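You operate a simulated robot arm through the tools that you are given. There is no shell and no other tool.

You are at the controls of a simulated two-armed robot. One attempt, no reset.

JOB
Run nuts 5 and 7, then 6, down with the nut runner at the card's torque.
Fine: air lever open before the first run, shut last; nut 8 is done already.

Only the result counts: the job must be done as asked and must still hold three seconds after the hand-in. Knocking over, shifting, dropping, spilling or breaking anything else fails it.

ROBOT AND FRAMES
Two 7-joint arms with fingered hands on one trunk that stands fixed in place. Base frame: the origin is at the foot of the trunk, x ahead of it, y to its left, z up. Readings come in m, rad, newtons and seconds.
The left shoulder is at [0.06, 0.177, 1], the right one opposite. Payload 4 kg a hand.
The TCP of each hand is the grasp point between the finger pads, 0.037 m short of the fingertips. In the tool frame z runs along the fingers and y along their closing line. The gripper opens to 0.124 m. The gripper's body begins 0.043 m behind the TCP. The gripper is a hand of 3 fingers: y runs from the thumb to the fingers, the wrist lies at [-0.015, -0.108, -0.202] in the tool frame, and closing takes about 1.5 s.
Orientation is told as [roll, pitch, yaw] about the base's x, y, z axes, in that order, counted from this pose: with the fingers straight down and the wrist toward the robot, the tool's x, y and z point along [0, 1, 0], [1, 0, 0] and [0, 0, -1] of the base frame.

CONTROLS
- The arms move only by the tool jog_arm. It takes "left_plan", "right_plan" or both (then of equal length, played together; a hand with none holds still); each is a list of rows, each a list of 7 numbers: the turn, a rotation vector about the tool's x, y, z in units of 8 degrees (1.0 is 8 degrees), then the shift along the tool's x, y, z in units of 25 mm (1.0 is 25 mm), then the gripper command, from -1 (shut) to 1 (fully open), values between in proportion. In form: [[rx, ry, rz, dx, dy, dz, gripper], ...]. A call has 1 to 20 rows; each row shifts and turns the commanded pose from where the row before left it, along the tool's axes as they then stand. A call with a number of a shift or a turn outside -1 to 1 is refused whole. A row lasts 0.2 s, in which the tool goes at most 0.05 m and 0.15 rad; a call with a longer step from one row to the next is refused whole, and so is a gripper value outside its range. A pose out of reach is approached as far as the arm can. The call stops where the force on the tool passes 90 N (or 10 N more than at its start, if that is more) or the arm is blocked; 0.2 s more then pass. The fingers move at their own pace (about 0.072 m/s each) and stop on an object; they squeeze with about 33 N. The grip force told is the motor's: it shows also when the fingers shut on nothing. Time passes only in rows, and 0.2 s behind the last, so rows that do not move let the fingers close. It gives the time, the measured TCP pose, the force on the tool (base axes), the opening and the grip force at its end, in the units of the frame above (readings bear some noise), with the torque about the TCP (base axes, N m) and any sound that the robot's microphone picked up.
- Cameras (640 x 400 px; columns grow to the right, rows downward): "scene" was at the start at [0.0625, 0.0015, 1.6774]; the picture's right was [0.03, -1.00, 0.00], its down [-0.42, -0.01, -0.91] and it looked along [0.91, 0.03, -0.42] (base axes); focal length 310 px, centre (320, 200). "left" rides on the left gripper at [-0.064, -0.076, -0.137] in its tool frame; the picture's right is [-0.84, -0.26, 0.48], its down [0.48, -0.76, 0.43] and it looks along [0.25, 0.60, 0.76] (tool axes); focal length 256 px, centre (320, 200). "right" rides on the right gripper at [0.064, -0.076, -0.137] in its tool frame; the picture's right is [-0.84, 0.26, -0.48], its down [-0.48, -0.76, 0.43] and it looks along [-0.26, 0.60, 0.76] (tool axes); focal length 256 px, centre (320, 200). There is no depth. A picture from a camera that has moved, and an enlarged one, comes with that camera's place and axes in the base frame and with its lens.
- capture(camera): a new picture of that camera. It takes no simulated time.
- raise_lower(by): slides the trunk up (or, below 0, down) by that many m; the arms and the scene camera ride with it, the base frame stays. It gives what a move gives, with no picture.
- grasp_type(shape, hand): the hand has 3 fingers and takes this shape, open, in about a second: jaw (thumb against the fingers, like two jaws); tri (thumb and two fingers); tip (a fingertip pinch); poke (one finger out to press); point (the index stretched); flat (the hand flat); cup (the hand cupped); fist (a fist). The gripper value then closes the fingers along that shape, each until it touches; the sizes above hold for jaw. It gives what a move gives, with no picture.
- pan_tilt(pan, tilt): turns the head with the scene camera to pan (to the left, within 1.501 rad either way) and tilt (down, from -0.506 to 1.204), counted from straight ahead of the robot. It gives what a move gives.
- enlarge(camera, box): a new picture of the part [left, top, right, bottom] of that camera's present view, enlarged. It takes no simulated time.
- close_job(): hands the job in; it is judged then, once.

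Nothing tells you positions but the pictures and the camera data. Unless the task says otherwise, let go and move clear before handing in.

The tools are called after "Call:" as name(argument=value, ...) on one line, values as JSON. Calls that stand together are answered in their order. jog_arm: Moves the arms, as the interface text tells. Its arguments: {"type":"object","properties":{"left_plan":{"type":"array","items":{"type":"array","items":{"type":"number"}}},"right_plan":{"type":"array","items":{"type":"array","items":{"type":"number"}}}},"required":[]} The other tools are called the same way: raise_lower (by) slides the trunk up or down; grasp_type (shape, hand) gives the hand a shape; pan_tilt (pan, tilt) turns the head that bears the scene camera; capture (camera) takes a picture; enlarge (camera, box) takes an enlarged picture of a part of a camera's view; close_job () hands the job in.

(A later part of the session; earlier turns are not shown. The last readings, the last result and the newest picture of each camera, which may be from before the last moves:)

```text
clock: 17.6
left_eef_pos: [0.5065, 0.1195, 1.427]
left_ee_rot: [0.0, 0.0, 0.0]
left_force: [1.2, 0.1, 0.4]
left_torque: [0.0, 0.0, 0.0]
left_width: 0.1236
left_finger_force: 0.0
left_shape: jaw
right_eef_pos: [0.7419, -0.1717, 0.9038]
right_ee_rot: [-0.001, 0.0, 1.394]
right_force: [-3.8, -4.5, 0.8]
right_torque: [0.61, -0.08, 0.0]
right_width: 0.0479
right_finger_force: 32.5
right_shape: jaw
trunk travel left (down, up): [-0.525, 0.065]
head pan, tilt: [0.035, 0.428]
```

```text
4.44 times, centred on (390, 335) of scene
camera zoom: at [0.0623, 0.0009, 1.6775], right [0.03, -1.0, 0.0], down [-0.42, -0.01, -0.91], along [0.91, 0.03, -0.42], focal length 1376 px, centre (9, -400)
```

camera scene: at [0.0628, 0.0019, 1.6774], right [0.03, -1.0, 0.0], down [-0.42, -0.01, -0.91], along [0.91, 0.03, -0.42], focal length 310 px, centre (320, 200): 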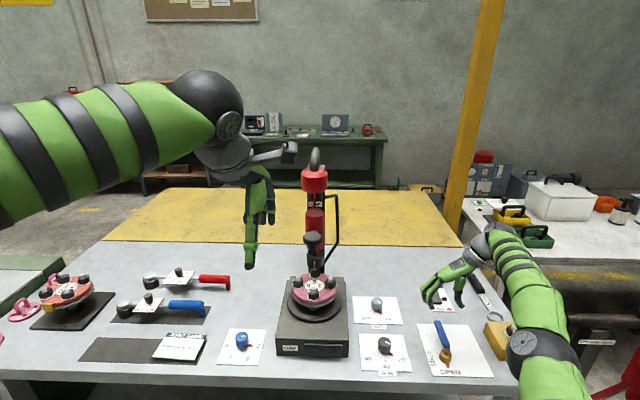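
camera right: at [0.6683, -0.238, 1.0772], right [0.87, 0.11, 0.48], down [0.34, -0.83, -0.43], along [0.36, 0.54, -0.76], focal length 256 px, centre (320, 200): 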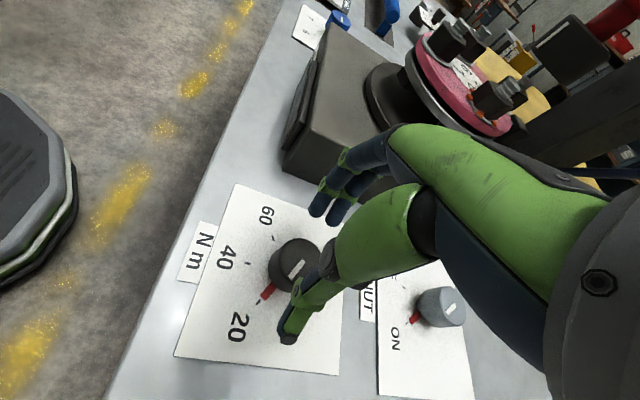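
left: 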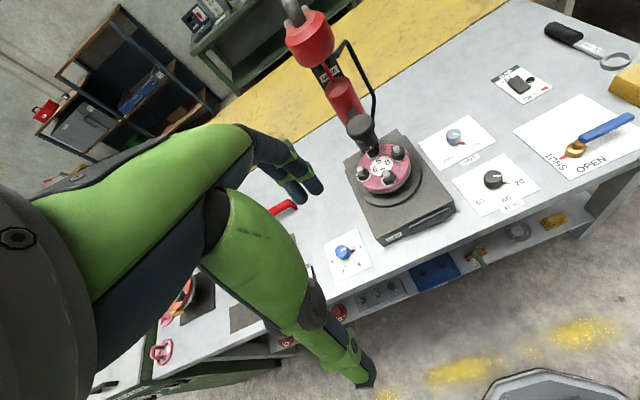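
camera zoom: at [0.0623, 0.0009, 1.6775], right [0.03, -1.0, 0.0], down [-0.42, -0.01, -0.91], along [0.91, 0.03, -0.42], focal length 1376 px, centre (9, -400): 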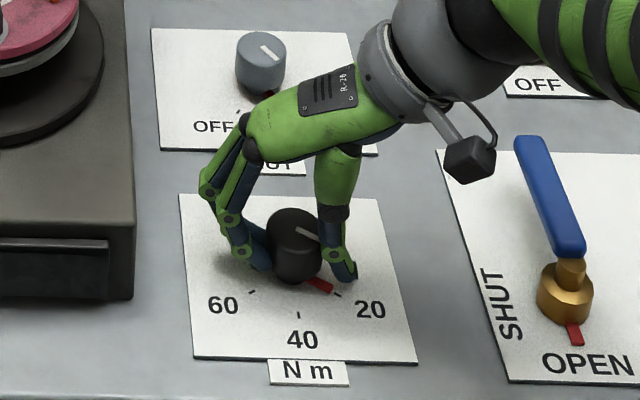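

Gripped (width 0.048). Turning clockwise in steps.

Call:
jog_arm(right_plan=[[0, 0, 1, 0, 0, 0, -1], [0, 0, 1, 0, 0, 0, -1], [0, 0, 1, 0, 0, 0, -1], [0, 0, 1, 0, 0, 0, -1], [0, 0, 1, 0, 0, 0, -1], [0, 0, 1, 0, 0, 0, -1]])

Call:
enlarge(camera="scene", box=[340, 290, 440, 380])

Call:
enlarge(camera="left", box=[420, 100, 560, 220])

Call:
capture(camera="right")

```text
clock: 19.0
left_eef_pos: [0.506, 0.1205, 1.4257]
left_ee_rot: [0.001, 0.001, 0.0]
left_force: [0.1, 0.0, 0.3]
left_torque: [0.01, -0.01, 0.01]
left_width: 0.1237
left_finger_force: 0.0
left_shape: jaw
right_eef_pos: [0.7411, -0.1696, 0.9045]
right_ee_rot: [0.0, 0.0, 0.555]
right_force: [-4.1, 4.8, 0.4]
right_torque: [0.45, -0.62, 0.03]
right_width: 0.0473
right_finger_force: 33.0
right_shape: jaw
trunk travel left (down, up): [-0.525, 0.065]
head pan, tilt: [0.035, 0.428]
```

```text
4.44 times, centred on (390, 335) of scene
camera zoom: at [0.0624, 0.0024, 1.6774], right [0.03, -1.0, 0.0], down [-0.42, -0.01, -0.91], along [0.91, 0.03, -0.42], focal length 1376 px, centre (9, -400)
```

zoom: 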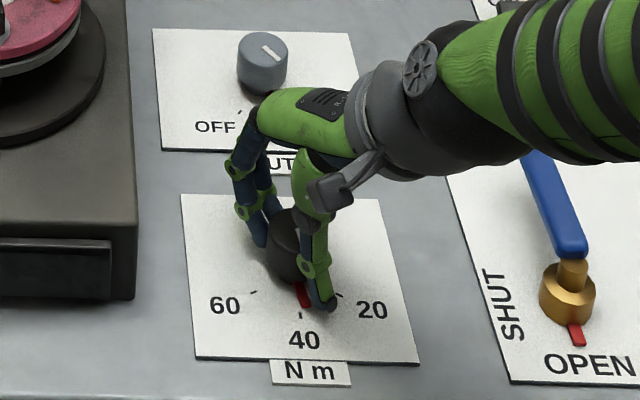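

```text
3.33 times, centred on (490, 160) of left
camera zoom: at [0.4293, 0.0574, 1.5637], right [-0.26, -0.84, -0.48], down [-0.76, 0.48, -0.43], along [0.6, 0.25, -0.76], focal length 853 px, centre (-247, 333)
```

zoom: 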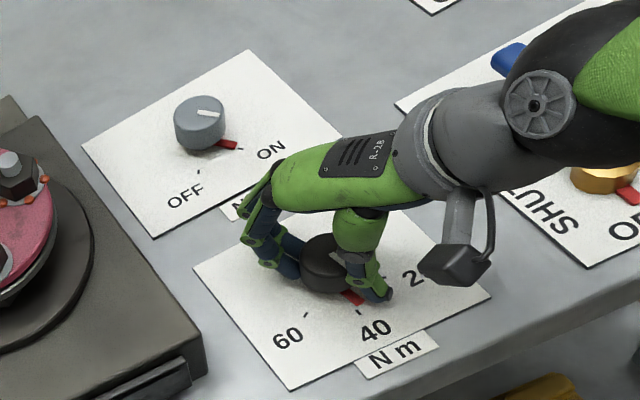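

```text
taken
camera right: at [0.6438, -0.1549, 1.0411], right [0.66, -0.58, 0.48], down [-0.39, -0.81, -0.44], along [0.64, 0.1, -0.76], focal length 256 px, centre (320, 200)
```

right: 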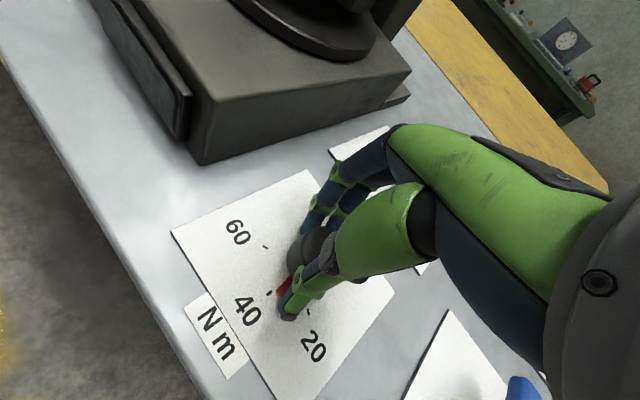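

The pointer is almost at 40 after 48°. Continuing to 60.

Call:
jog_arm(right_plan=[[0, 0, 1, 0, 0, 0, -1], [0, 0, 1, 0, 0, 0, -1], [0, 0, 1, 0, 0, 0, -1], [0, 0, 1, 0, 0, 0, -1], [0, 0, 1, 0, 0, 0, -1], [0, 0, 1, 0, 0, 0, -1], [0, 0, 0.5, 0, 0, 0, -1]])

Call:
enlarge(camera="scene", box=[340, 290, 440, 380])

Call:
enlarge(camera="left", box=[420, 100, 560, 220])

Call:
capture(camera="right")

```text
clock: 20.6
left_eef_pos: [0.5063, 0.1223, 1.4259]
left_ee_rot: [-0.002, -0.001, -0.001]
left_force: [0.0, 0.5, -0.1]
left_torque: [-0.01, 0.04, 0.04]
left_width: 0.1234
left_finger_force: 0.0
left_shape: jaw
right_eef_pos: [0.7428, -0.1679, 0.904]
right_ee_rot: [0.002, 0.001, -0.351]
right_force: [5.9, 14.2, -3.9]
right_torque: [-0.07, -0.87, 0.06]
right_width: 0.0468
right_finger_force: 32.9
right_shape: jaw
trunk travel left (down, up): [-0.525, 0.065]
head pan, tilt: [0.035, 0.428]
```

```text
4.44 times, centred on (390, 335) of scene
camera zoom: at [0.0635, 0.0032, 1.6774], right [0.03, -1.0, 0.0], down [-0.42, -0.02, -0.91], along [0.91, 0.03, -0.42], focal length 1376 px, centre (9, -400)
```

zoom: 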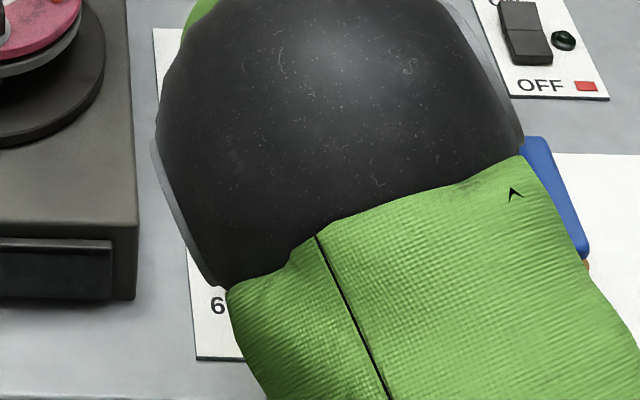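

```text
3.33 times, centred on (490, 160) of left
camera zoom: at [0.4302, 0.0581, 1.5634], right [-0.26, -0.84, -0.48], down [-0.76, 0.48, -0.43], along [0.6, 0.25, -0.76], focal length 853 px, centre (-247, 333)
```

zoom: 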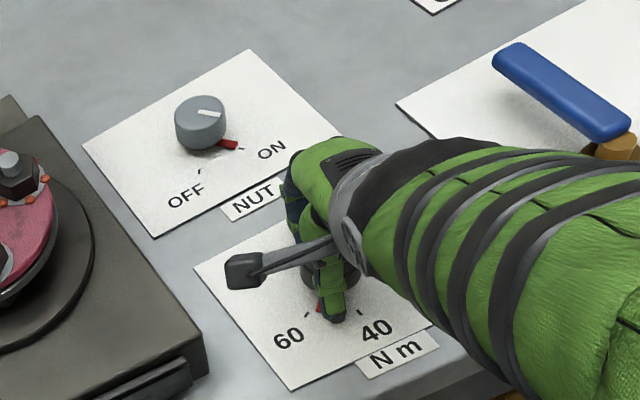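

```text
taken
camera right: at [0.6936, -0.082, 1.0415], right [-0.05, -0.88, 0.48], down [-0.88, -0.19, -0.44], along [0.47, -0.44, -0.76], focal length 256 px, centre (320, 200)
```

right: 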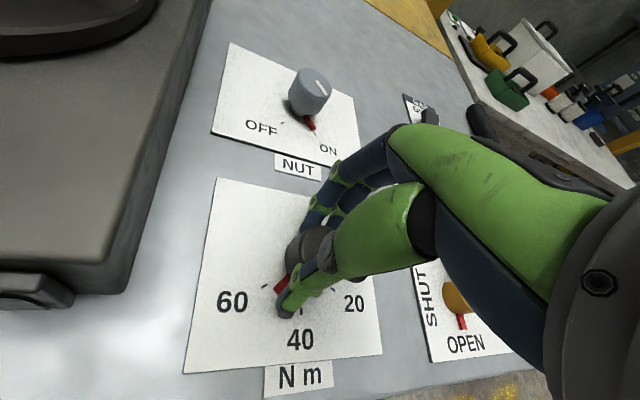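

Call:
enlarge(camera="right", box=[220, 220, 360, 340])

Call:
enlarge(camera="left", box=[470, 150, 550, 210])

```text
3.33 times, centred on (290, 280) of right
camera zoom: at [0.6936, -0.082, 1.0415], right [-0.05, -0.88, 0.48], down [-0.88, -0.19, -0.44], along [0.47, -0.44, -0.76], focal length 853 px, centre (420, -67)
```

zoom: 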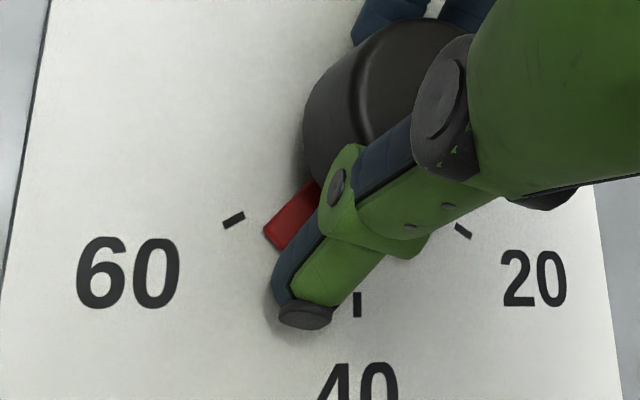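

```text
6.67 times, centred on (510, 180) of left
camera zoom: at [0.4302, 0.0581, 1.5634], right [-0.26, -0.84, -0.48], down [-0.76, 0.48, -0.43], along [0.6, 0.25, -0.76], focal length 1707 px, centre (-947, 333)
```

zoom: 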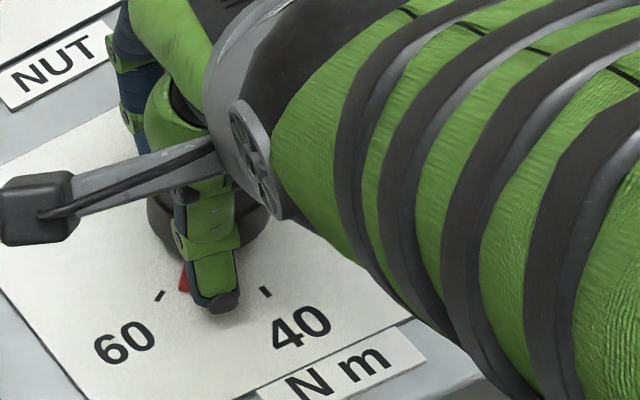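

About 17° short of the 60 tick. Turning a bit more.

Call:
jog_arm(right_plan=[[0, 0, 1, 0, 0, 0, -1], [0, 0, 1, 0, 0, 0, -1]])

Call:
enlarge(camera="right", box=[220, 220, 360, 340])

Call:
enlarge(camera="left", box=[470, 150, 550, 210])

```text
clock: 21.2
left_eef_pos: [0.5069, 0.1234, 1.4255]
left_ee_rot: [-0.001, 0.001, 0.001]
left_force: [0.2, 0.6, -0.7]
left_torque: [-0.01, 0.0, 0.01]
left_width: 0.1234
left_finger_force: 0.0
left_shape: jaw
right_eef_pos: [0.7446, -0.1684, 0.904]
right_ee_rot: [0.0, 0.0, -0.629]
right_force: [7.3, 18.2, -1.9]
right_torque: [-0.16, -0.88, 0.27]
right_width: 0.0467
right_finger_force: 33.3
right_shape: jaw
trunk travel left (down, up): [-0.525, 0.065]
head pan, tilt: [0.035, 0.428]
```

```text
3.33 times, centred on (290, 280) of right
camera zoom: at [0.7197, -0.0716, 1.0415], right [-0.29, -0.83, 0.48], down [-0.9, 0.06, -0.44], along [0.33, -0.56, -0.76], focal length 853 px, centre (420, -67)
```

zoom: 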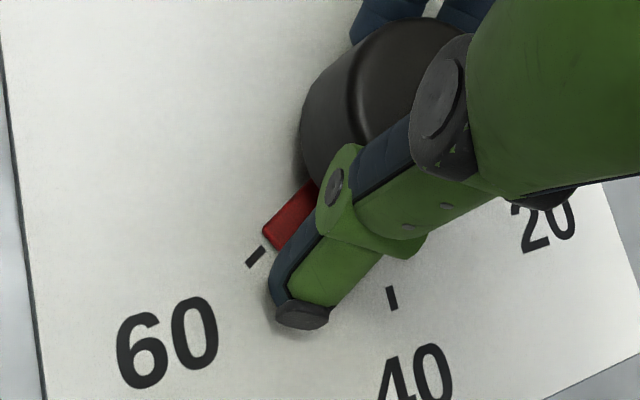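

```text
6.67 times, centred on (510, 180) of left
camera zoom: at [0.4304, 0.0587, 1.5634], right [-0.26, -0.84, -0.48], down [-0.76, 0.48, -0.43], along [0.6, 0.25, -0.76], focal length 1707 px, centre (-947, 333)
```

zoom: 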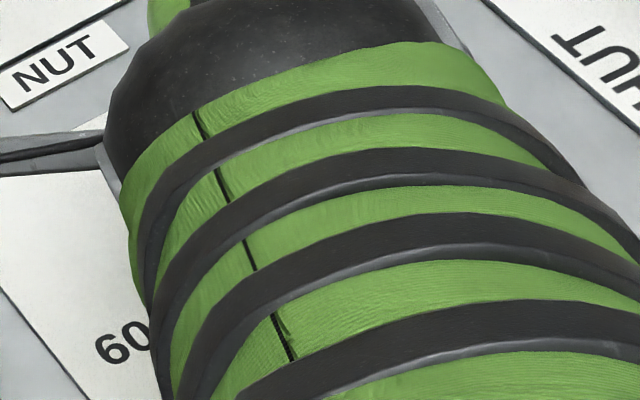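

Pointer now lines up with the 60 tick. Releasing and lifting clear.

Call:
jog_arm(right_plan=[[0, 0, 0, 0, 0, 0, 0.2], [0, 0, 0, 0, 0, 0, 0.2], [0, 0, 0, 0, 0, 0, 0.2], [0, 0, 0, 0, 0, -0.5, 0.2], [0, 0, 0, 0, 0, -1, 0.2], [0, 0, 0, 0, 0, -1, 0.2], [0, 0, 0, 0, 0, -1, 0.2], [0, 0, -1, 0, 0, -1, 0.2], [0, 0, -1, 0, 0, -1, 0.2], [0, 0, -1, 0, 0, -1, 0.2], [0, 0, -1, 0, 0, -1, 0.2]])

Call:
capture(camera="scene")

Call:
enlarge(camera="left", box=[420, 100, 560, 220])

Call:
capture(camera="right")

```text
clock: 23.6
left_eef_pos: [0.5066, 0.1199, 1.4271]
left_ee_rot: [0.0, -0.001, -0.001]
left_force: [-0.3, 0.2, -0.3]
left_torque: [-0.01, -0.03, 0.0]
left_width: 0.1236
left_finger_force: 0.1
left_shape: jaw
right_eef_pos: [0.7409, -0.1711, 1.0923]
right_ee_rot: [0.002, 0.001, -0.068]
right_force: [-0.5, -0.2, 0.2]
right_torque: [-0.01, 0.0, -0.02]
right_width: 0.0744
right_finger_force: 0.0
right_shape: jaw
trunk travel left (down, up): [-0.525, 0.065]
head pan, tilt: [0.035, 0.428]
```

```text
taken
camera scene: at [0.0623, 0.0008, 1.6774], right [0.03, -1.0, 0.0], down [-0.42, -0.01, -0.91], along [0.91, 0.03, -0.42], focal length 310 px, centre (320, 200)
```

scene: 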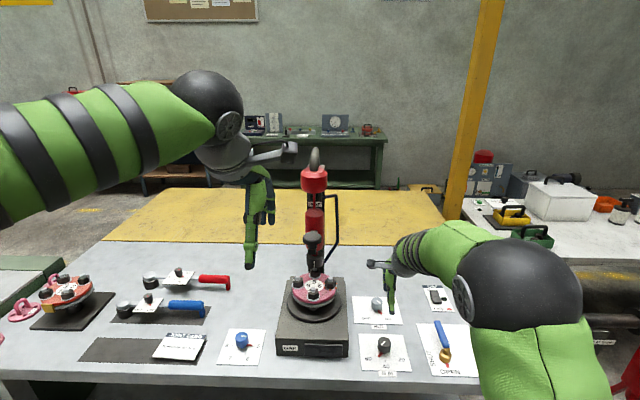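

```text
3.33 times, centred on (490, 160) of left
camera zoom: at [0.4291, 0.0558, 1.5638], right [-0.26, -0.84, -0.48], down [-0.76, 0.48, -0.43], along [0.6, 0.26, -0.76], focal length 853 px, centre (-247, 333)
```

zoom: 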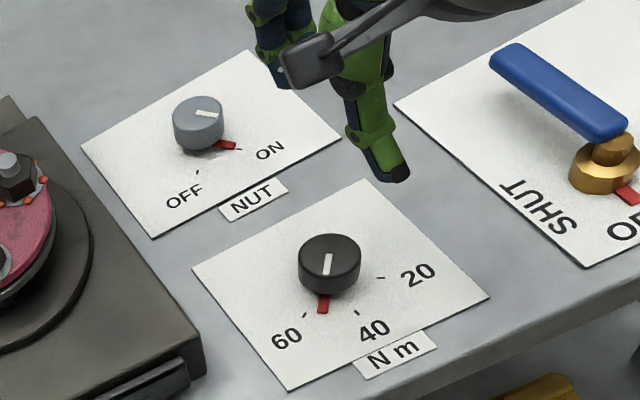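

```text
taken
camera right: at [0.6704, -0.1015, 1.229], right [0.2, -0.85, 0.48], down [-0.79, -0.43, -0.43], along [0.58, -0.3, -0.76], focal length 256 px, centre (320, 200)
```

right: 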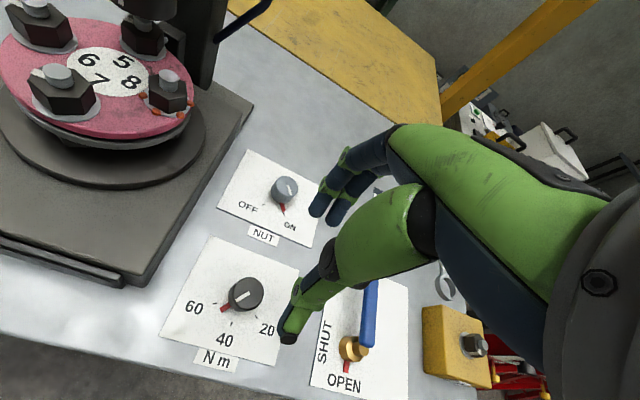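

Call:
enlarge(camera="right", box=[160, 240, 320, 370])

Call:
enlarge(camera="scene", box=[350, 320, 420, 385])

Call:
enlarge(camera="right", box=[0, 0, 210, 160])

```text
3.08 times, centred on (240, 305) of right
camera zoom: at [0.6704, -0.1015, 1.229], right [0.2, -0.85, 0.48], down [-0.79, -0.43, -0.43], along [0.58, -0.3, -0.76], focal length 788 px, centre (566, -123)
```

zoom: 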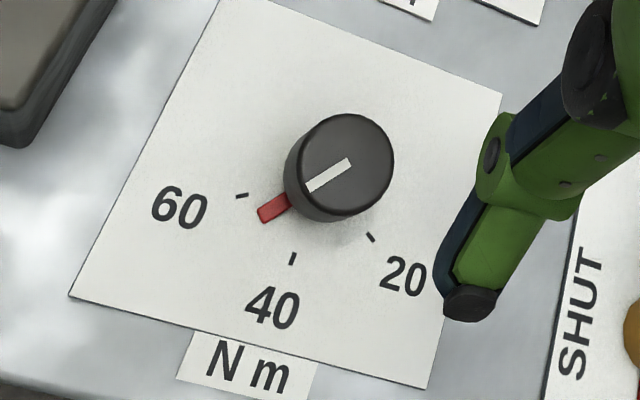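

```text
6.15 times, centred on (385, 352) of scene
camera zoom: at [0.0623, 0.0008, 1.6774], right [0.03, -1.0, 0.0], down [-0.42, -0.01, -0.91], along [0.91, 0.03, -0.42], focal length 1906 px, centre (-80, -738)
```

zoom: 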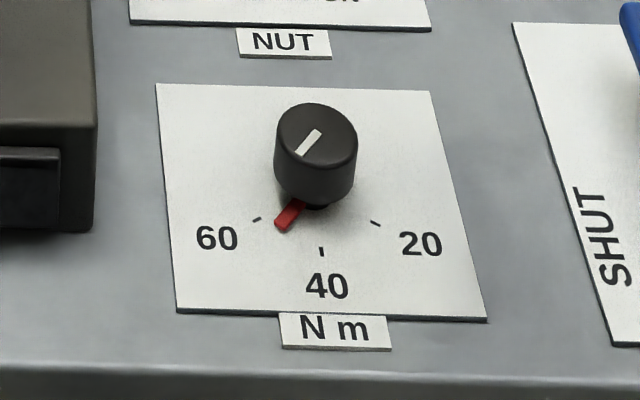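

```text
2.50 times, centred on (105, 80) of right
camera zoom: at [0.6704, -0.1015, 1.229], right [0.2, -0.85, 0.48], down [-0.79, -0.43, -0.43], along [0.58, -0.3, -0.76], focal length 640 px, centre (858, 500)
```

zoom: 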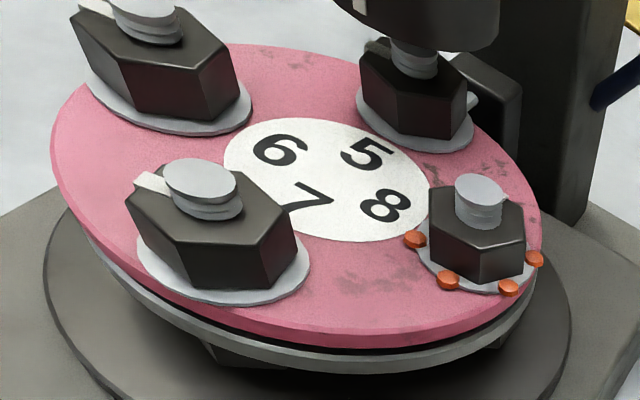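

The pointer is still about 20° short of the 60 tick (tick spacing is ~70°). I'll regrip and turn it the rest.

Call:
jog_arm(right_plan=[[0, 0, 0, 0.02, 0.04, 0.94, 0.2], [0, 0, 0, 0.02, 0.04, 0.94, 0.2], [0, 0, 0, 0, 0, 0.94, 0.2], [0, 0, 0, 0, 0, 0.94, 0.2], [0, 0, 0, 0, 0, 0.94, 0.2], [0, 0, 0, 0, 0, 0.94, 0.2], [0, 0, 0, 0, 0, 0.94, 0.2], [0, 0, 0, 0, 0, 0.94, 0.2], [0, 0, 0, 0, 0, 0, -1], [0, 0, 0, 0, 0, 0, -1], [0, 0, 0, 0, 0, 0, -1], [0, 0, 0, 0, 0, 0, -1]])

Call:
enlarge(camera="right", box=[200, 190, 380, 340])

```text
clock: 26.2
left_eef_pos: [0.5043, 0.1205, 1.4272]
left_ee_rot: [0.0, 0.001, -0.001]
left_force: [-0.4, -0.1, 0.3]
left_torque: [-0.01, 0.0, -0.06]
left_width: 0.1238
left_finger_force: 0.0
left_shape: jaw
right_eef_pos: [0.7425, -0.169, 0.904]
right_ee_rot: [-0.002, 0.002, -0.069]
right_force: [-11.4, 1.7, -2.3]
right_torque: [0.0, -0.17, -0.01]
right_width: 0.066
right_finger_force: 33.3
right_shape: jaw
trunk travel left (down, up): [-0.525, 0.065]
head pan, tilt: [0.035, 0.428]
```

```text
2.67 times, centred on (290, 265) of right
camera zoom: at [0.6716, -0.1001, 1.0406], right [0.2, -0.85, 0.48], down [-0.79, -0.43, -0.43], along [0.58, -0.3, -0.76], focal length 683 px, centre (400, 27)
```

zoom: 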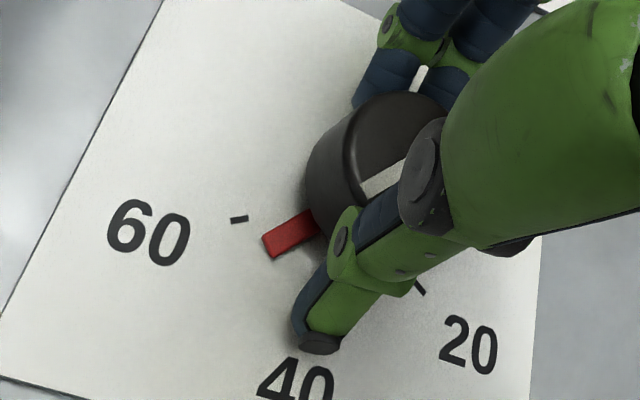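

Width reads larger than before; letting the grip settle and checking from the other cameras.

Call:
jog_arm(right_plan=[[0, 0, 0, 0, 0, 0, -1], [0, 0, 0, 0, 0, 0, -1], [0, 0, 0, 0, 0, 0, -1]])

Call:
enlarge(camera="left", box=[460, 130, 560, 210])

Call:
capture(camera="right")

```text
clock: 27.0
left_eef_pos: [0.5052, 0.1213, 1.4277]
left_ee_rot: [0.0, -0.001, -0.002]
left_force: [-0.6, 0.1, 0.5]
left_torque: [0.0, 0.0, -0.01]
left_width: 0.1233
left_finger_force: 0.0
left_shape: jaw
right_eef_pos: [0.7422, -0.1709, 0.9029]
right_ee_rot: [0.001, 0.002, -0.07]
right_force: [-14.8, 2.5, -4.2]
right_torque: [-0.01, -0.1, -0.04]
right_width: 0.0662
right_finger_force: 33.1
right_shape: jaw
trunk travel left (down, up): [-0.525, 0.065]
head pan, tilt: [0.035, 0.428]
```

```text
5.00 times, centred on (510, 170) of left
camera zoom: at [0.4284, 0.0567, 1.5639], right [-0.26, -0.84, -0.48], down [-0.76, 0.48, -0.44], along [0.6, 0.25, -0.76], focal length 1280 px, centre (-630, 350)
```

zoom: 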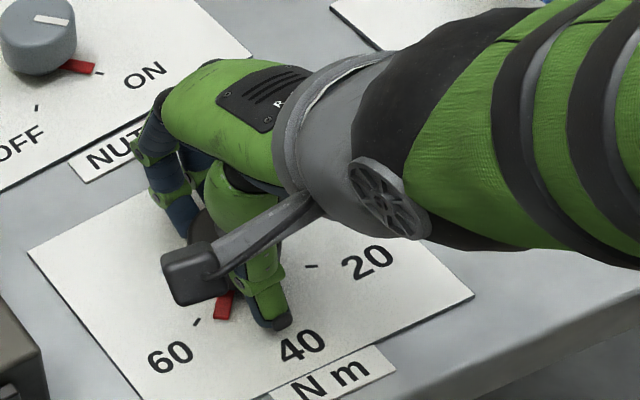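

```text
taken
camera right: at [0.672, -0.1003, 1.0407], right [0.2, -0.85, 0.48], down [-0.79, -0.43, -0.43], along [0.58, -0.3, -0.76], focal length 256 px, centre (320, 200)
```

right: 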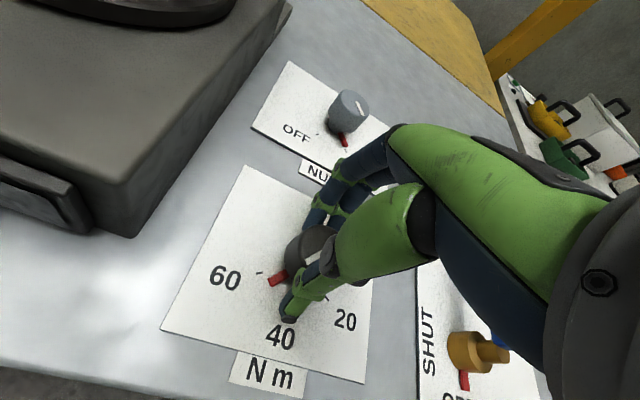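

The grip looks off-centre. I'll open, rotate the open hand to about yaw 45°, recentre and regrip.

Call:
jog_arm(right_plan=[[0, 0, 0, 0, 0, 0, 0.3], [0, 0, 0, 0, 0, 0, 0.3], [0, 0, 0, 0, 0, 0, 0.3], [0, 0, 0, 0.02, 0.08, 0, 0.3], [0, 0, -1, 0, 0, 0, 0.3], [0, 0, -1, 0, 0, 0, 0.3], [0, 0, -1, 0, 0, 0, 0.3], [0, 0, -1, 0, 0, 0, 0.3], [0, 0, -1, 0, 0, 0, 0.3], [0, 0, -1, 0, 0, 0, 0.3], [0, 0, 0, 0, 0, 0, 0.3]])

Call:
capture(camera="right")

Call:
enlarge(camera="left", box=[460, 130, 560, 210])

Call:
enlarge(camera="scene", box=[350, 310, 430, 385])

```text
clock: 29.4
left_eef_pos: [0.5063, 0.1215, 1.4271]
left_ee_rot: [0.0, 0.0, 0.0]
left_force: [-0.2, 1.0, -0.3]
left_torque: [0.01, -0.01, -0.01]
left_width: 0.1238
left_finger_force: 0.1
left_shape: jaw
right_eef_pos: [0.7464, -0.1704, 0.9044]
right_ee_rot: [0.0, 0.0, 0.769]
right_force: [0.4, -0.2, 0.2]
right_torque: [0.02, 0.0, -0.02]
right_width: 0.0803
right_finger_force: 0.0
right_shape: jaw
trunk travel left (down, up): [-0.525, 0.065]
head pan, tilt: [0.035, 0.428]
```

```text
taken
camera right: at [0.6473, -0.176, 1.0409], right [0.77, -0.42, 0.48], down [-0.21, -0.88, -0.43], along [0.61, 0.23, -0.76], focal length 256 px, centre (320, 200)
```

right: 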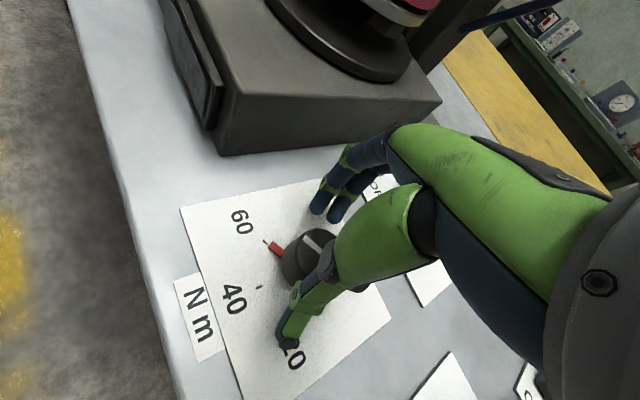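

```text
5.00 times, centred on (510, 170) of left
camera zoom: at [0.4294, 0.0567, 1.5637], right [-0.26, -0.84, -0.48], down [-0.76, 0.48, -0.43], along [0.6, 0.25, -0.76], focal length 1280 px, centre (-630, 350)
```

zoom: 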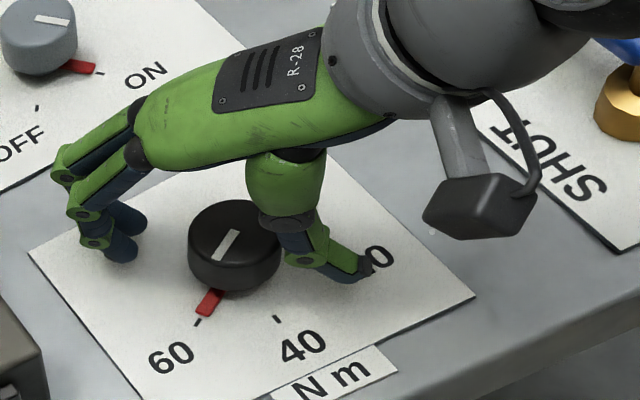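

```text
5.33 times, centred on (390, 348) of scene
camera zoom: at [0.0625, 0.0018, 1.6775], right [0.03, -1.0, 0.0], down [-0.42, -0.01, -0.91], along [0.91, 0.03, -0.42], focal length 1652 px, centre (-53, -587)
```

zoom: 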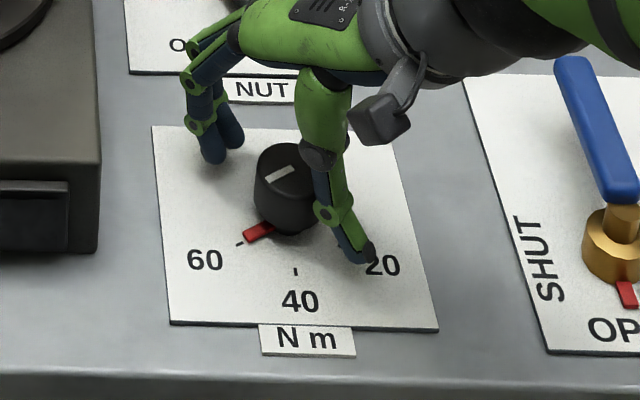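

Somehow the pointer now sits right on the 60 tick. Lifting straight up and verifying.

Call:
jog_arm(right_plan=[[0, 0, 0, 0, 0, -0.5, 0.3], [0, 0, 0, 0, 0, -1, 0.3], [0, 0, 0, 0, 0, -1, 0.3], [0, 0, 0, 0, 0, -1, 0.3], [0, 0, 0, 0, 0, -1, 0.3], [0, 0, 0, 0, 0, -1, 0.3], [0, 0, 0, 0, 0, -1, 0.3]])

Call:
enlarge(camera="right", box=[160, 200, 320, 330])

Call:
enlarge(camera="left", box=[440, 120, 560, 210])

Call:
enlarge(camera="scene", box=[350, 310, 430, 385])

```text
clock: 31.0
left_eef_pos: [0.507, 0.1206, 1.4269]
left_ee_rot: [0.001, 0.001, 0.0]
left_force: [-0.2, 0.4, 0.0]
left_torque: [-0.02, 0.0, 0.0]
left_width: 0.1238
left_finger_force: 0.2
left_shape: jaw
right_eef_pos: [0.7462, -0.1706, 1.067]
right_ee_rot: [0.001, -0.001, 0.767]
right_force: [0.4, -0.6, 0.5]
right_torque: [0.01, -0.03, 0.01]
right_width: 0.0804
right_finger_force: 0.0
right_shape: jaw
trunk travel left (down, up): [-0.525, 0.065]
head pan, tilt: [0.035, 0.428]
```

```text
3.08 times, centred on (240, 265) of right
camera zoom: at [0.6478, -0.1768, 1.2039], right [0.77, -0.42, 0.48], down [-0.21, -0.88, -0.43], along [0.61, 0.23, -0.76], focal length 788 px, centre (566, 0)
```

zoom: 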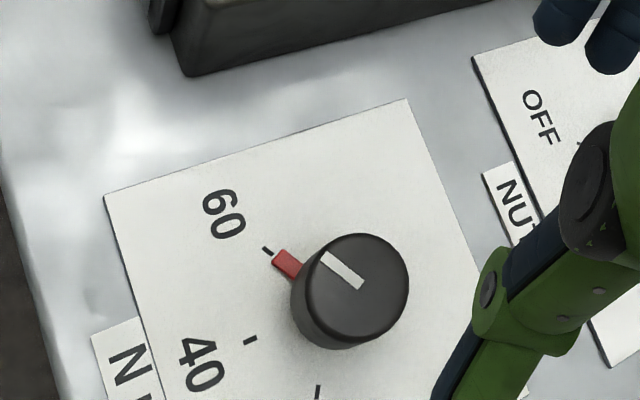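

```text
4.44 times, centred on (500, 165) of left
camera zoom: at [0.4291, 0.0567, 1.5638], right [-0.26, -0.84, -0.48], down [-0.76, 0.48, -0.43], along [0.6, 0.25, -0.76], focal length 1138 px, centre (-480, 356)
```

zoom: 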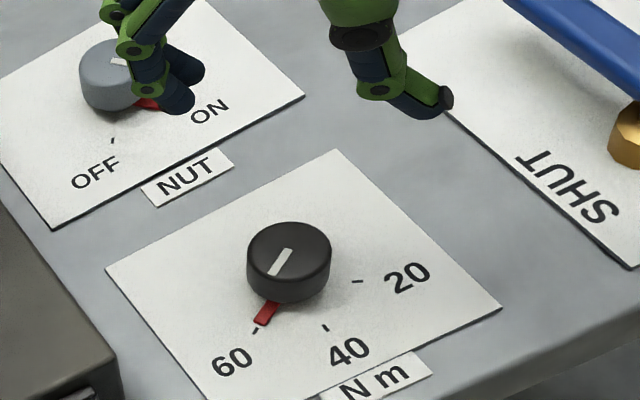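

```text
5.33 times, centred on (390, 348) of scene
camera zoom: at [0.0622, 0.0017, 1.6774], right [0.03, -1.0, 0.0], down [-0.41, -0.01, -0.91], along [0.91, 0.03, -0.42], focal length 1652 px, centre (-53, -587)
```

zoom: 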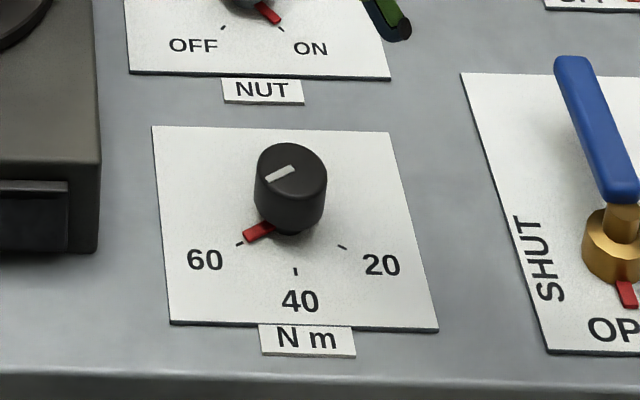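

Dial is exactly at 60 and NUT stays at ON. Next I raise the right hand with fingers shut and bring it above the runner's palm knob.

Call:
jog_arm(right_plan=[[0, 0, -0.87, 0, 0, -0.96, 0], [0, 0, -0.87, 0, 0, -0.96, 0], [0, 0, -0.87, 0, 0, -0.96, -1], [0, 0, 0, 0, 0, -0.96, -1], [0, 0, 0, 0, 0, -0.96, -1], [0, 0, 0, 0, 0, -0.96, -1], [0, 0, 0, 0, 0, -0.96, -1], [0, 0, 0, 0, 0, -0.96, -1], [0, 0, 0, 0, 0, -0.96, -1], [0, 0, 0, 0, 0, -0.96, -1], [0, 0, 0, 0, 0, -0.96, -1], [0, 0, 0, 0.2, 0.9, 0, -1], [0, 0, 0, 0.2, 0.9, 0, -1], [0, 0, 0, 0.2, 0.9, 0, -1], [0, 0, 0, 0.2, 0.9, 0, -1], [0, 0, 0, 0.2, 0.9, 0, -1]])

Call:
capture(camera="scene")

Call:
capture(camera="left")

Call:
capture(camera="right")

```text
clock: 34.4
left_eef_pos: [0.5056, 0.1202, 1.4265]
left_ee_rot: [0.0, 0.001, -0.003]
left_force: [1.1, -0.3, 0.3]
left_torque: [0.02, -0.04, -0.03]
left_width: 0.1233
left_finger_force: 0.1
left_shape: jaw
right_eef_pos: [0.7676, -0.0575, 1.3278]
right_ee_rot: [-0.001, 0.0, 1.132]
right_force: [0.4, 0.2, 1.1]
right_torque: [0.05, -0.03, 0.0]
right_width: 0.0
right_finger_force: 32.9
right_shape: jaw
right hand out of reach, approached as far as the arm can: row 16
trunk travel left (down, up): [-0.525, 0.065]
head pan, tilt: [0.035, 0.428]
```

```text
taken
camera scene: at [0.0621, 0.0017, 1.6775], right [0.03, -1.0, 0.0], down [-0.41, -0.01, -0.91], along [0.91, 0.03, -0.42], focal length 310 px, centre (320, 200)
```

scene: 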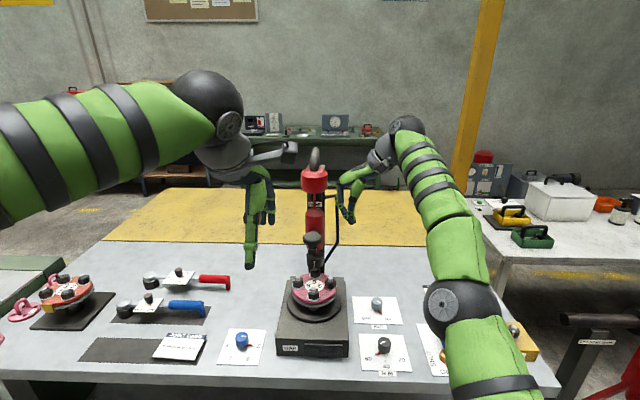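

```text
taken
camera left: at [0.4291, 0.0565, 1.5638], right [-0.26, -0.84, -0.48], down [-0.76, 0.48, -0.43], along [0.6, 0.25, -0.76], focal length 256 px, centre (320, 200)
```

left: 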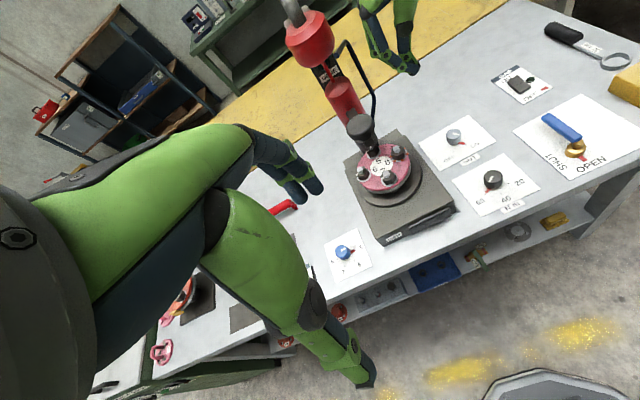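

```text
taken
camera right: at [0.6772, -0.0977, 1.4654], right [0.87, -0.12, 0.48], down [0.11, -0.89, -0.43], along [0.48, 0.43, -0.76], focal length 256 px, centre (320, 200)
```

right: 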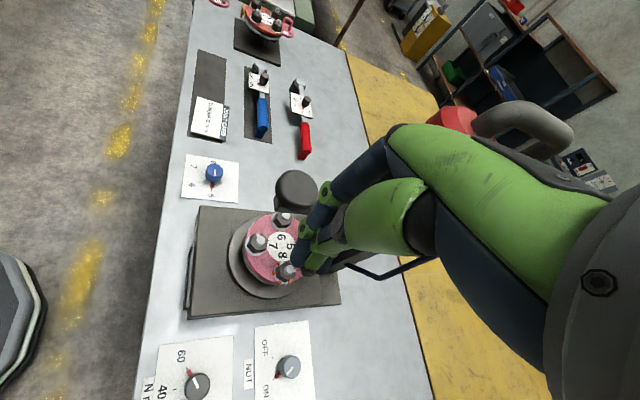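

Vertical fingers at this yaw run out of reach there. I'll turn the hand back to yaw 0 and pitch the fingers forward ~30°, which keeps the wrist near the robot and clears the upper cylinder.

Call:
jog_arm(right_plan=[[0, 0, 1, 0, -0.3, 0, -1], [0, 0, 1, 0, -0.3, 0, -1], [0, 0, 1, 0, 0, 0, -1], [0, 0, 1, 0, 0, 0, -1], [0, 0, 1, 0, 0, 0, -1], [0, 0, 1, 0, 0, 0, -1], [0, 0, 1, 0, 0, 0, -1], [0, 0, 1, 0, 0, 0, -1], [0, 0, 0.1, 0, 0, 0, -1], [-0.94, 0, 0, 0, 0, 0, -1], [-0.94, 0, 0, 0, 0, 0, -1], [-0.94, 0, 0, 0, 0, 0, -1], [-0.94, 0, 0, 0, 0, 0, -1]])

Call:
capture(camera="scene")

Call:
capture(camera="left")

Call:
capture(camera="right")

```text
clock: 37.2
left_eef_pos: [0.5057, 0.1215, 1.4274]
left_ee_rot: [-0.001, 0.0, 0.001]
left_force: [0.0, -0.1, -0.6]
left_torque: [-0.03, 0.03, 0.02]
left_width: 0.1236
left_finger_force: 0.0
left_shape: jaw
right_eef_pos: [0.9035, -0.0382, 1.4142]
right_ee_rot: [0.001, -0.527, 0.0]
right_force: [0.3, 0.4, -0.6]
right_torque: [0.02, 0.03, 0.0]
right_width: 0.0
right_finger_force: 33.1
right_shape: jaw
right hand out of reach, approached as far as the arm can: row 1, 2, 3, 4, 5, 6, 10, 11, 12, 13
trunk travel left (down, up): [-0.525, 0.065]
head pan, tilt: [0.035, 0.428]
```

```text
taken
camera scene: at [0.0629, 0.0017, 1.6774], right [0.03, -1.0, 0.0], down [-0.42, -0.01, -0.91], along [0.91, 0.03, -0.42], focal length 310 px, centre (320, 200)
```

scene: 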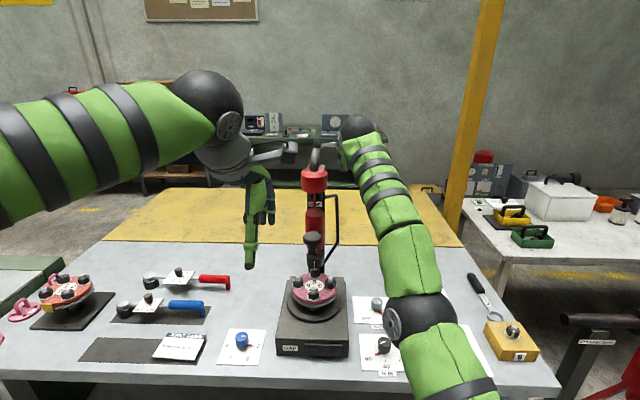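

```text
taken
camera left: at [0.4298, 0.0566, 1.5636], right [-0.26, -0.84, -0.48], down [-0.76, 0.48, -0.43], along [0.6, 0.25, -0.76], focal length 256 px, centre (320, 200)
```

left: 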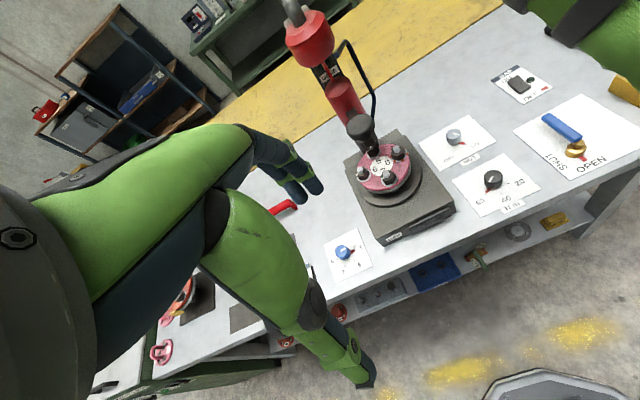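

```text
taken
camera right: at [0.7698, 0.0265, 1.4941], right [-0.02, -0.84, 0.55], down [-0.44, -0.48, -0.76], along [0.9, -0.25, -0.36], focal length 256 px, centre (320, 200)
```

right: 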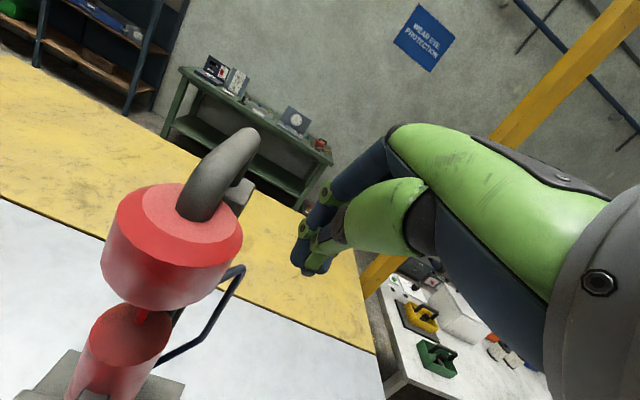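

The pitch pushed the wrist against its limits and the hand drifted forward beside the cylinder (no contact). I'll back out along the same path to vertical fingers.

Call:
jog_arm(right_plan=[[0.47, 0, 0, -0.12, -0.87, 0, -1], [0.47, 0, 0, -0.12, -0.87, 0.05, -1], [0.47, 0, 0, -0.12, -0.86, 0.1, -1], [0.47, 0, 0, -0.12, -0.85, 0.17, -1], [0.47, 0, 0, -0.12, -0.84, 0.22, -1], [0.47, 0, 0, -0.12, -0.82, 0.28, -1], [0.47, 0, 0, -0.12, -0.8, 0.34, -1], [0.47, 0, 0, -0.12, -0.78, 0.4, -1]])

Call:
capture(camera="scene")

```text
clock: 39.0
left_eef_pos: [0.5068, 0.1219, 1.4266]
left_ee_rot: [0.001, 0.001, 0.0]
left_force: [-0.4, 0.7, -0.5]
left_torque: [0.01, 0.01, -0.02]
left_width: 0.1238
left_finger_force: 0.0
left_shape: jaw
right_eef_pos: [0.8031, -0.0476, 1.3566]
right_ee_rot: [0.001, 0.001, 0.001]
right_force: [0.1, -0.4, 0.1]
right_torque: [-0.02, -0.02, 0.01]
right_width: 0.0
right_finger_force: 32.8
right_shape: jaw
right hand out of reach, approached as far as the arm can: row 1, 2, 3, 4, 5, 6, 7, 8
trunk travel left (down, up): [-0.525, 0.065]
head pan, tilt: [0.035, 0.428]
```

```text
taken
camera scene: at [0.0627, 0.0016, 1.6774], right [0.03, -1.0, 0.0], down [-0.42, -0.01, -0.91], along [0.91, 0.03, -0.42], focal length 310 px, centre (320, 200)
```

scene: 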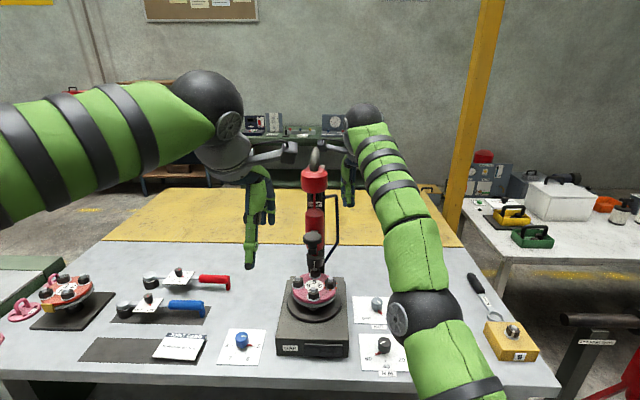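

Vertical again, but the arm is nearly straight. I'll pull the hand back and down to get off that limit, then raise the trunk.

Call:
jog_arm(right_plan=[[0, 0, 0, 0, -0.8, 0.3, -1], [0, 0, 0, 0, -0.8, 0.3, -1], [0, 0, 0, 0, -0.8, 0.3, -1], [0, 0, 0, 0, -0.8, 0.3, -1], [0, 0, 0, 0, -0.8, 0.3, -1], [0, 0, 0, 0, -0.8, 0.3, -1]])

Call:
raise_lower(by=0.064)

Call:
capture(camera="scene")

Call:
capture(camera="right")

```text
clock: 40.4
left_eef_pos: [0.5064, 0.1211, 1.427]
left_ee_rot: [-0.001, 0.0, -0.001]
left_force: [0.6, 0.2, 0.5]
left_torque: [0.04, 0.0, -0.02]
left_width: 0.1235
left_finger_force: 0.0
left_shape: jaw
right_eef_pos: [0.7833, -0.0189, 1.3772]
right_ee_rot: [-0.001, 0.001, -0.001]
right_force: [0.7, 0.0, 0.6]
right_torque: [0.01, 0.01, 0.04]
right_width: 0.0
right_finger_force: 32.7
right_shape: jaw
right hand out of reach, approached as far as the arm can: row 1, 2, 3, 4, 5, 6
trunk travel left (down, up): [-0.525, 0.065]
head pan, tilt: [0.035, 0.428]
```

```text
clock: 41.4
left_eef_pos: [0.5067, 0.1206, 1.4896]
left_ee_rot: [0.001, 0.0, -0.001]
left_force: [0.1, -0.6, 0.7]
left_torque: [0.01, 0.0, 0.04]
left_width: 0.1235
left_finger_force: 0.0
left_shape: jaw
right_eef_pos: [0.7833, -0.0184, 1.4404]
right_ee_rot: [0.0, 0.004, -0.001]
right_force: [0.8, 0.3, 0.1]
right_torque: [0.01, 0.0, -0.01]
right_width: 0.0
right_finger_force: 33.3
right_shape: jaw
trunk travel left (down, up): [-0.589, 0.001]
head pan, tilt: [0.035, 0.428]
```

```text
taken
camera scene: at [0.063, 0.0017, 1.7414], right [0.03, -1.0, 0.0], down [-0.42, -0.01, -0.91], along [0.91, 0.03, -0.42], focal length 310 px, centre (320, 200)
```

scene: 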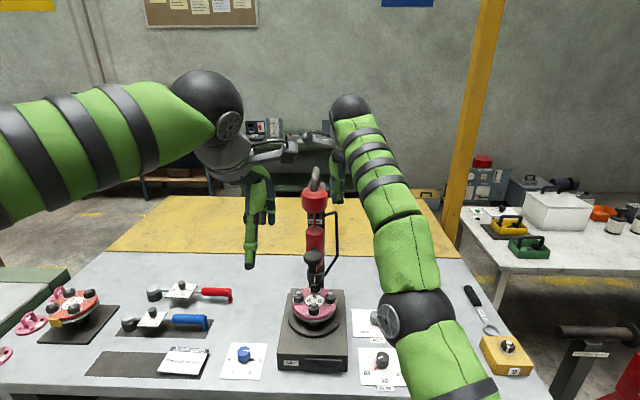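

```text
taken
camera right: at [0.7078, 0.0462, 1.5773], right [0.26, -0.84, 0.48], down [-0.76, -0.48, -0.43], along [0.6, -0.26, -0.76], focal length 256 px, centre (320, 200)
```

right: 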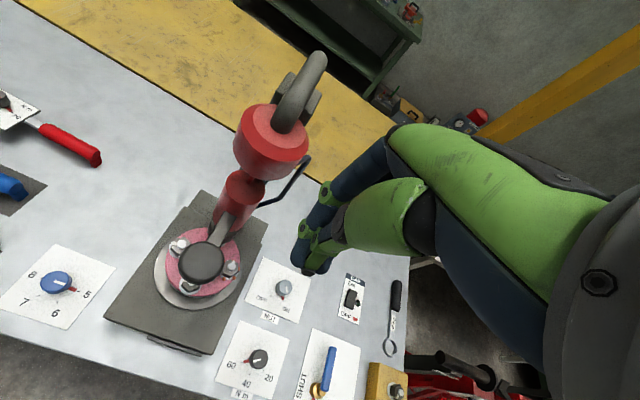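

The arm seems to sit on a joint limit in this posture. I'll move down and to the right, back toward the region that worked before.

Call:
jog_arm(right_plan=[[0, 0, 0, -0.7, -0.2, 0.6, -1], [0, 0, 0, -0.7, -0.2, 0.6, -1], [0, 0, 0, -0.7, -0.2, 0.6, -1], [0, 0, 0, -0.7, -0.2, 0.6, -1], [0, 0, 0, -0.7, -0.2, 0.6, -1], [0, 0, 0, -0.7, -0.2, 0.6, -1]])

Call:
capture(camera="scene")

```text
clock: 42.8
left_eef_pos: [0.5059, 0.1201, 1.4906]
left_ee_rot: [0.0, 0.0, -0.001]
left_force: [0.0, 0.0, -0.6]
left_torque: [-0.01, -0.01, 0.03]
left_width: 0.1235
left_finger_force: 0.0
left_shape: jaw
right_eef_pos: [0.831, -0.1054, 1.3979]
right_ee_rot: [-0.001, 0.005, 0.0]
right_force: [-0.3, -0.2, -1.2]
right_torque: [0.0, 0.02, 0.01]
right_width: 0.0001
right_finger_force: 33.2
right_shape: jaw
right hand out of reach, approached as far as the arm can: row 1, 2, 3, 4, 5, 6
trunk travel left (down, up): [-0.589, 0.001]
head pan, tilt: [0.035, 0.428]
```

```text
taken
camera scene: at [0.063, 0.0011, 1.7414], right [0.03, -1.0, 0.0], down [-0.42, -0.01, -0.91], along [0.91, 0.03, -0.42], focal length 310 px, centre (320, 200)
```

scene: 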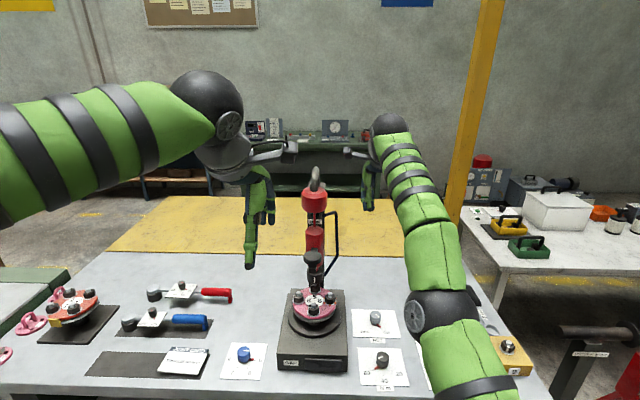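

The arm is held at full stretch in a poor posture. I'll steer back toward the earlier good region (yaw ~60°, lower, to the right) and see whether it recovers.

Call:
jog_arm(right_plan=[[0, 0, 0, 0, -0.5, 1, -1], [0, 0, -1, 0, -0.5, 1, -1], [0, 0, -1, 0, -0.5, 1, -1], [0, 0, -1, 0, -0.5, 1, -1], [0, 0, -1, 0, -0.5, 1, -1], [0, 0, -1, 0, -0.5, 1, -1], [0, 0, -1, 0, -0.5, 1, -1], [0, 0, 0, 0, -0.5, 1, -1]])

Call:
capture(camera="scene")

```text
clock: 44.6
left_eef_pos: [0.506, 0.1195, 1.4911]
left_ee_rot: [0.0, 0.002, 0.001]
left_force: [0.1, 0.0, 0.1]
left_torque: [-0.01, 0.02, -0.01]
left_width: 0.1237
left_finger_force: 0.1
left_shape: jaw
right_eef_pos: [0.8567, -0.1256, 1.2476]
right_ee_rot: [0.004, 0.004, 0.841]
right_force: [-0.2, 0.3, -0.5]
right_torque: [0.01, -0.01, 0.0]
right_width: 0.0002
right_finger_force: 33.0
right_shape: jaw
right hand out of reach, approached as far as the arm can: row 1, 2, 3, 4, 5, 6, 7, 8
trunk travel left (down, up): [-0.589, 0.001]
head pan, tilt: [0.035, 0.428]
```

```text
taken
camera scene: at [0.0631, 0.0013, 1.7415], right [0.03, -1.0, 0.0], down [-0.42, -0.01, -0.91], along [0.91, 0.03, -0.42], focal length 310 px, centre (320, 200)
```

scene: 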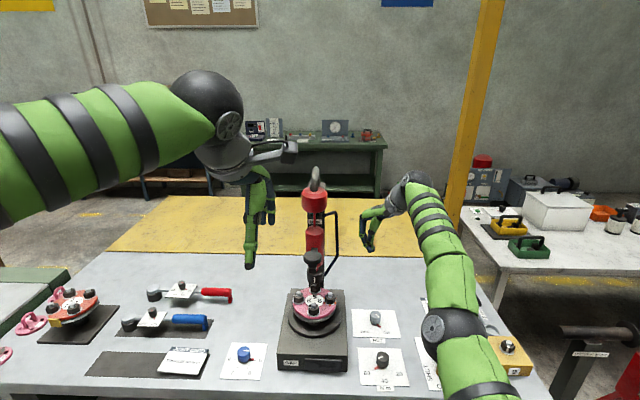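

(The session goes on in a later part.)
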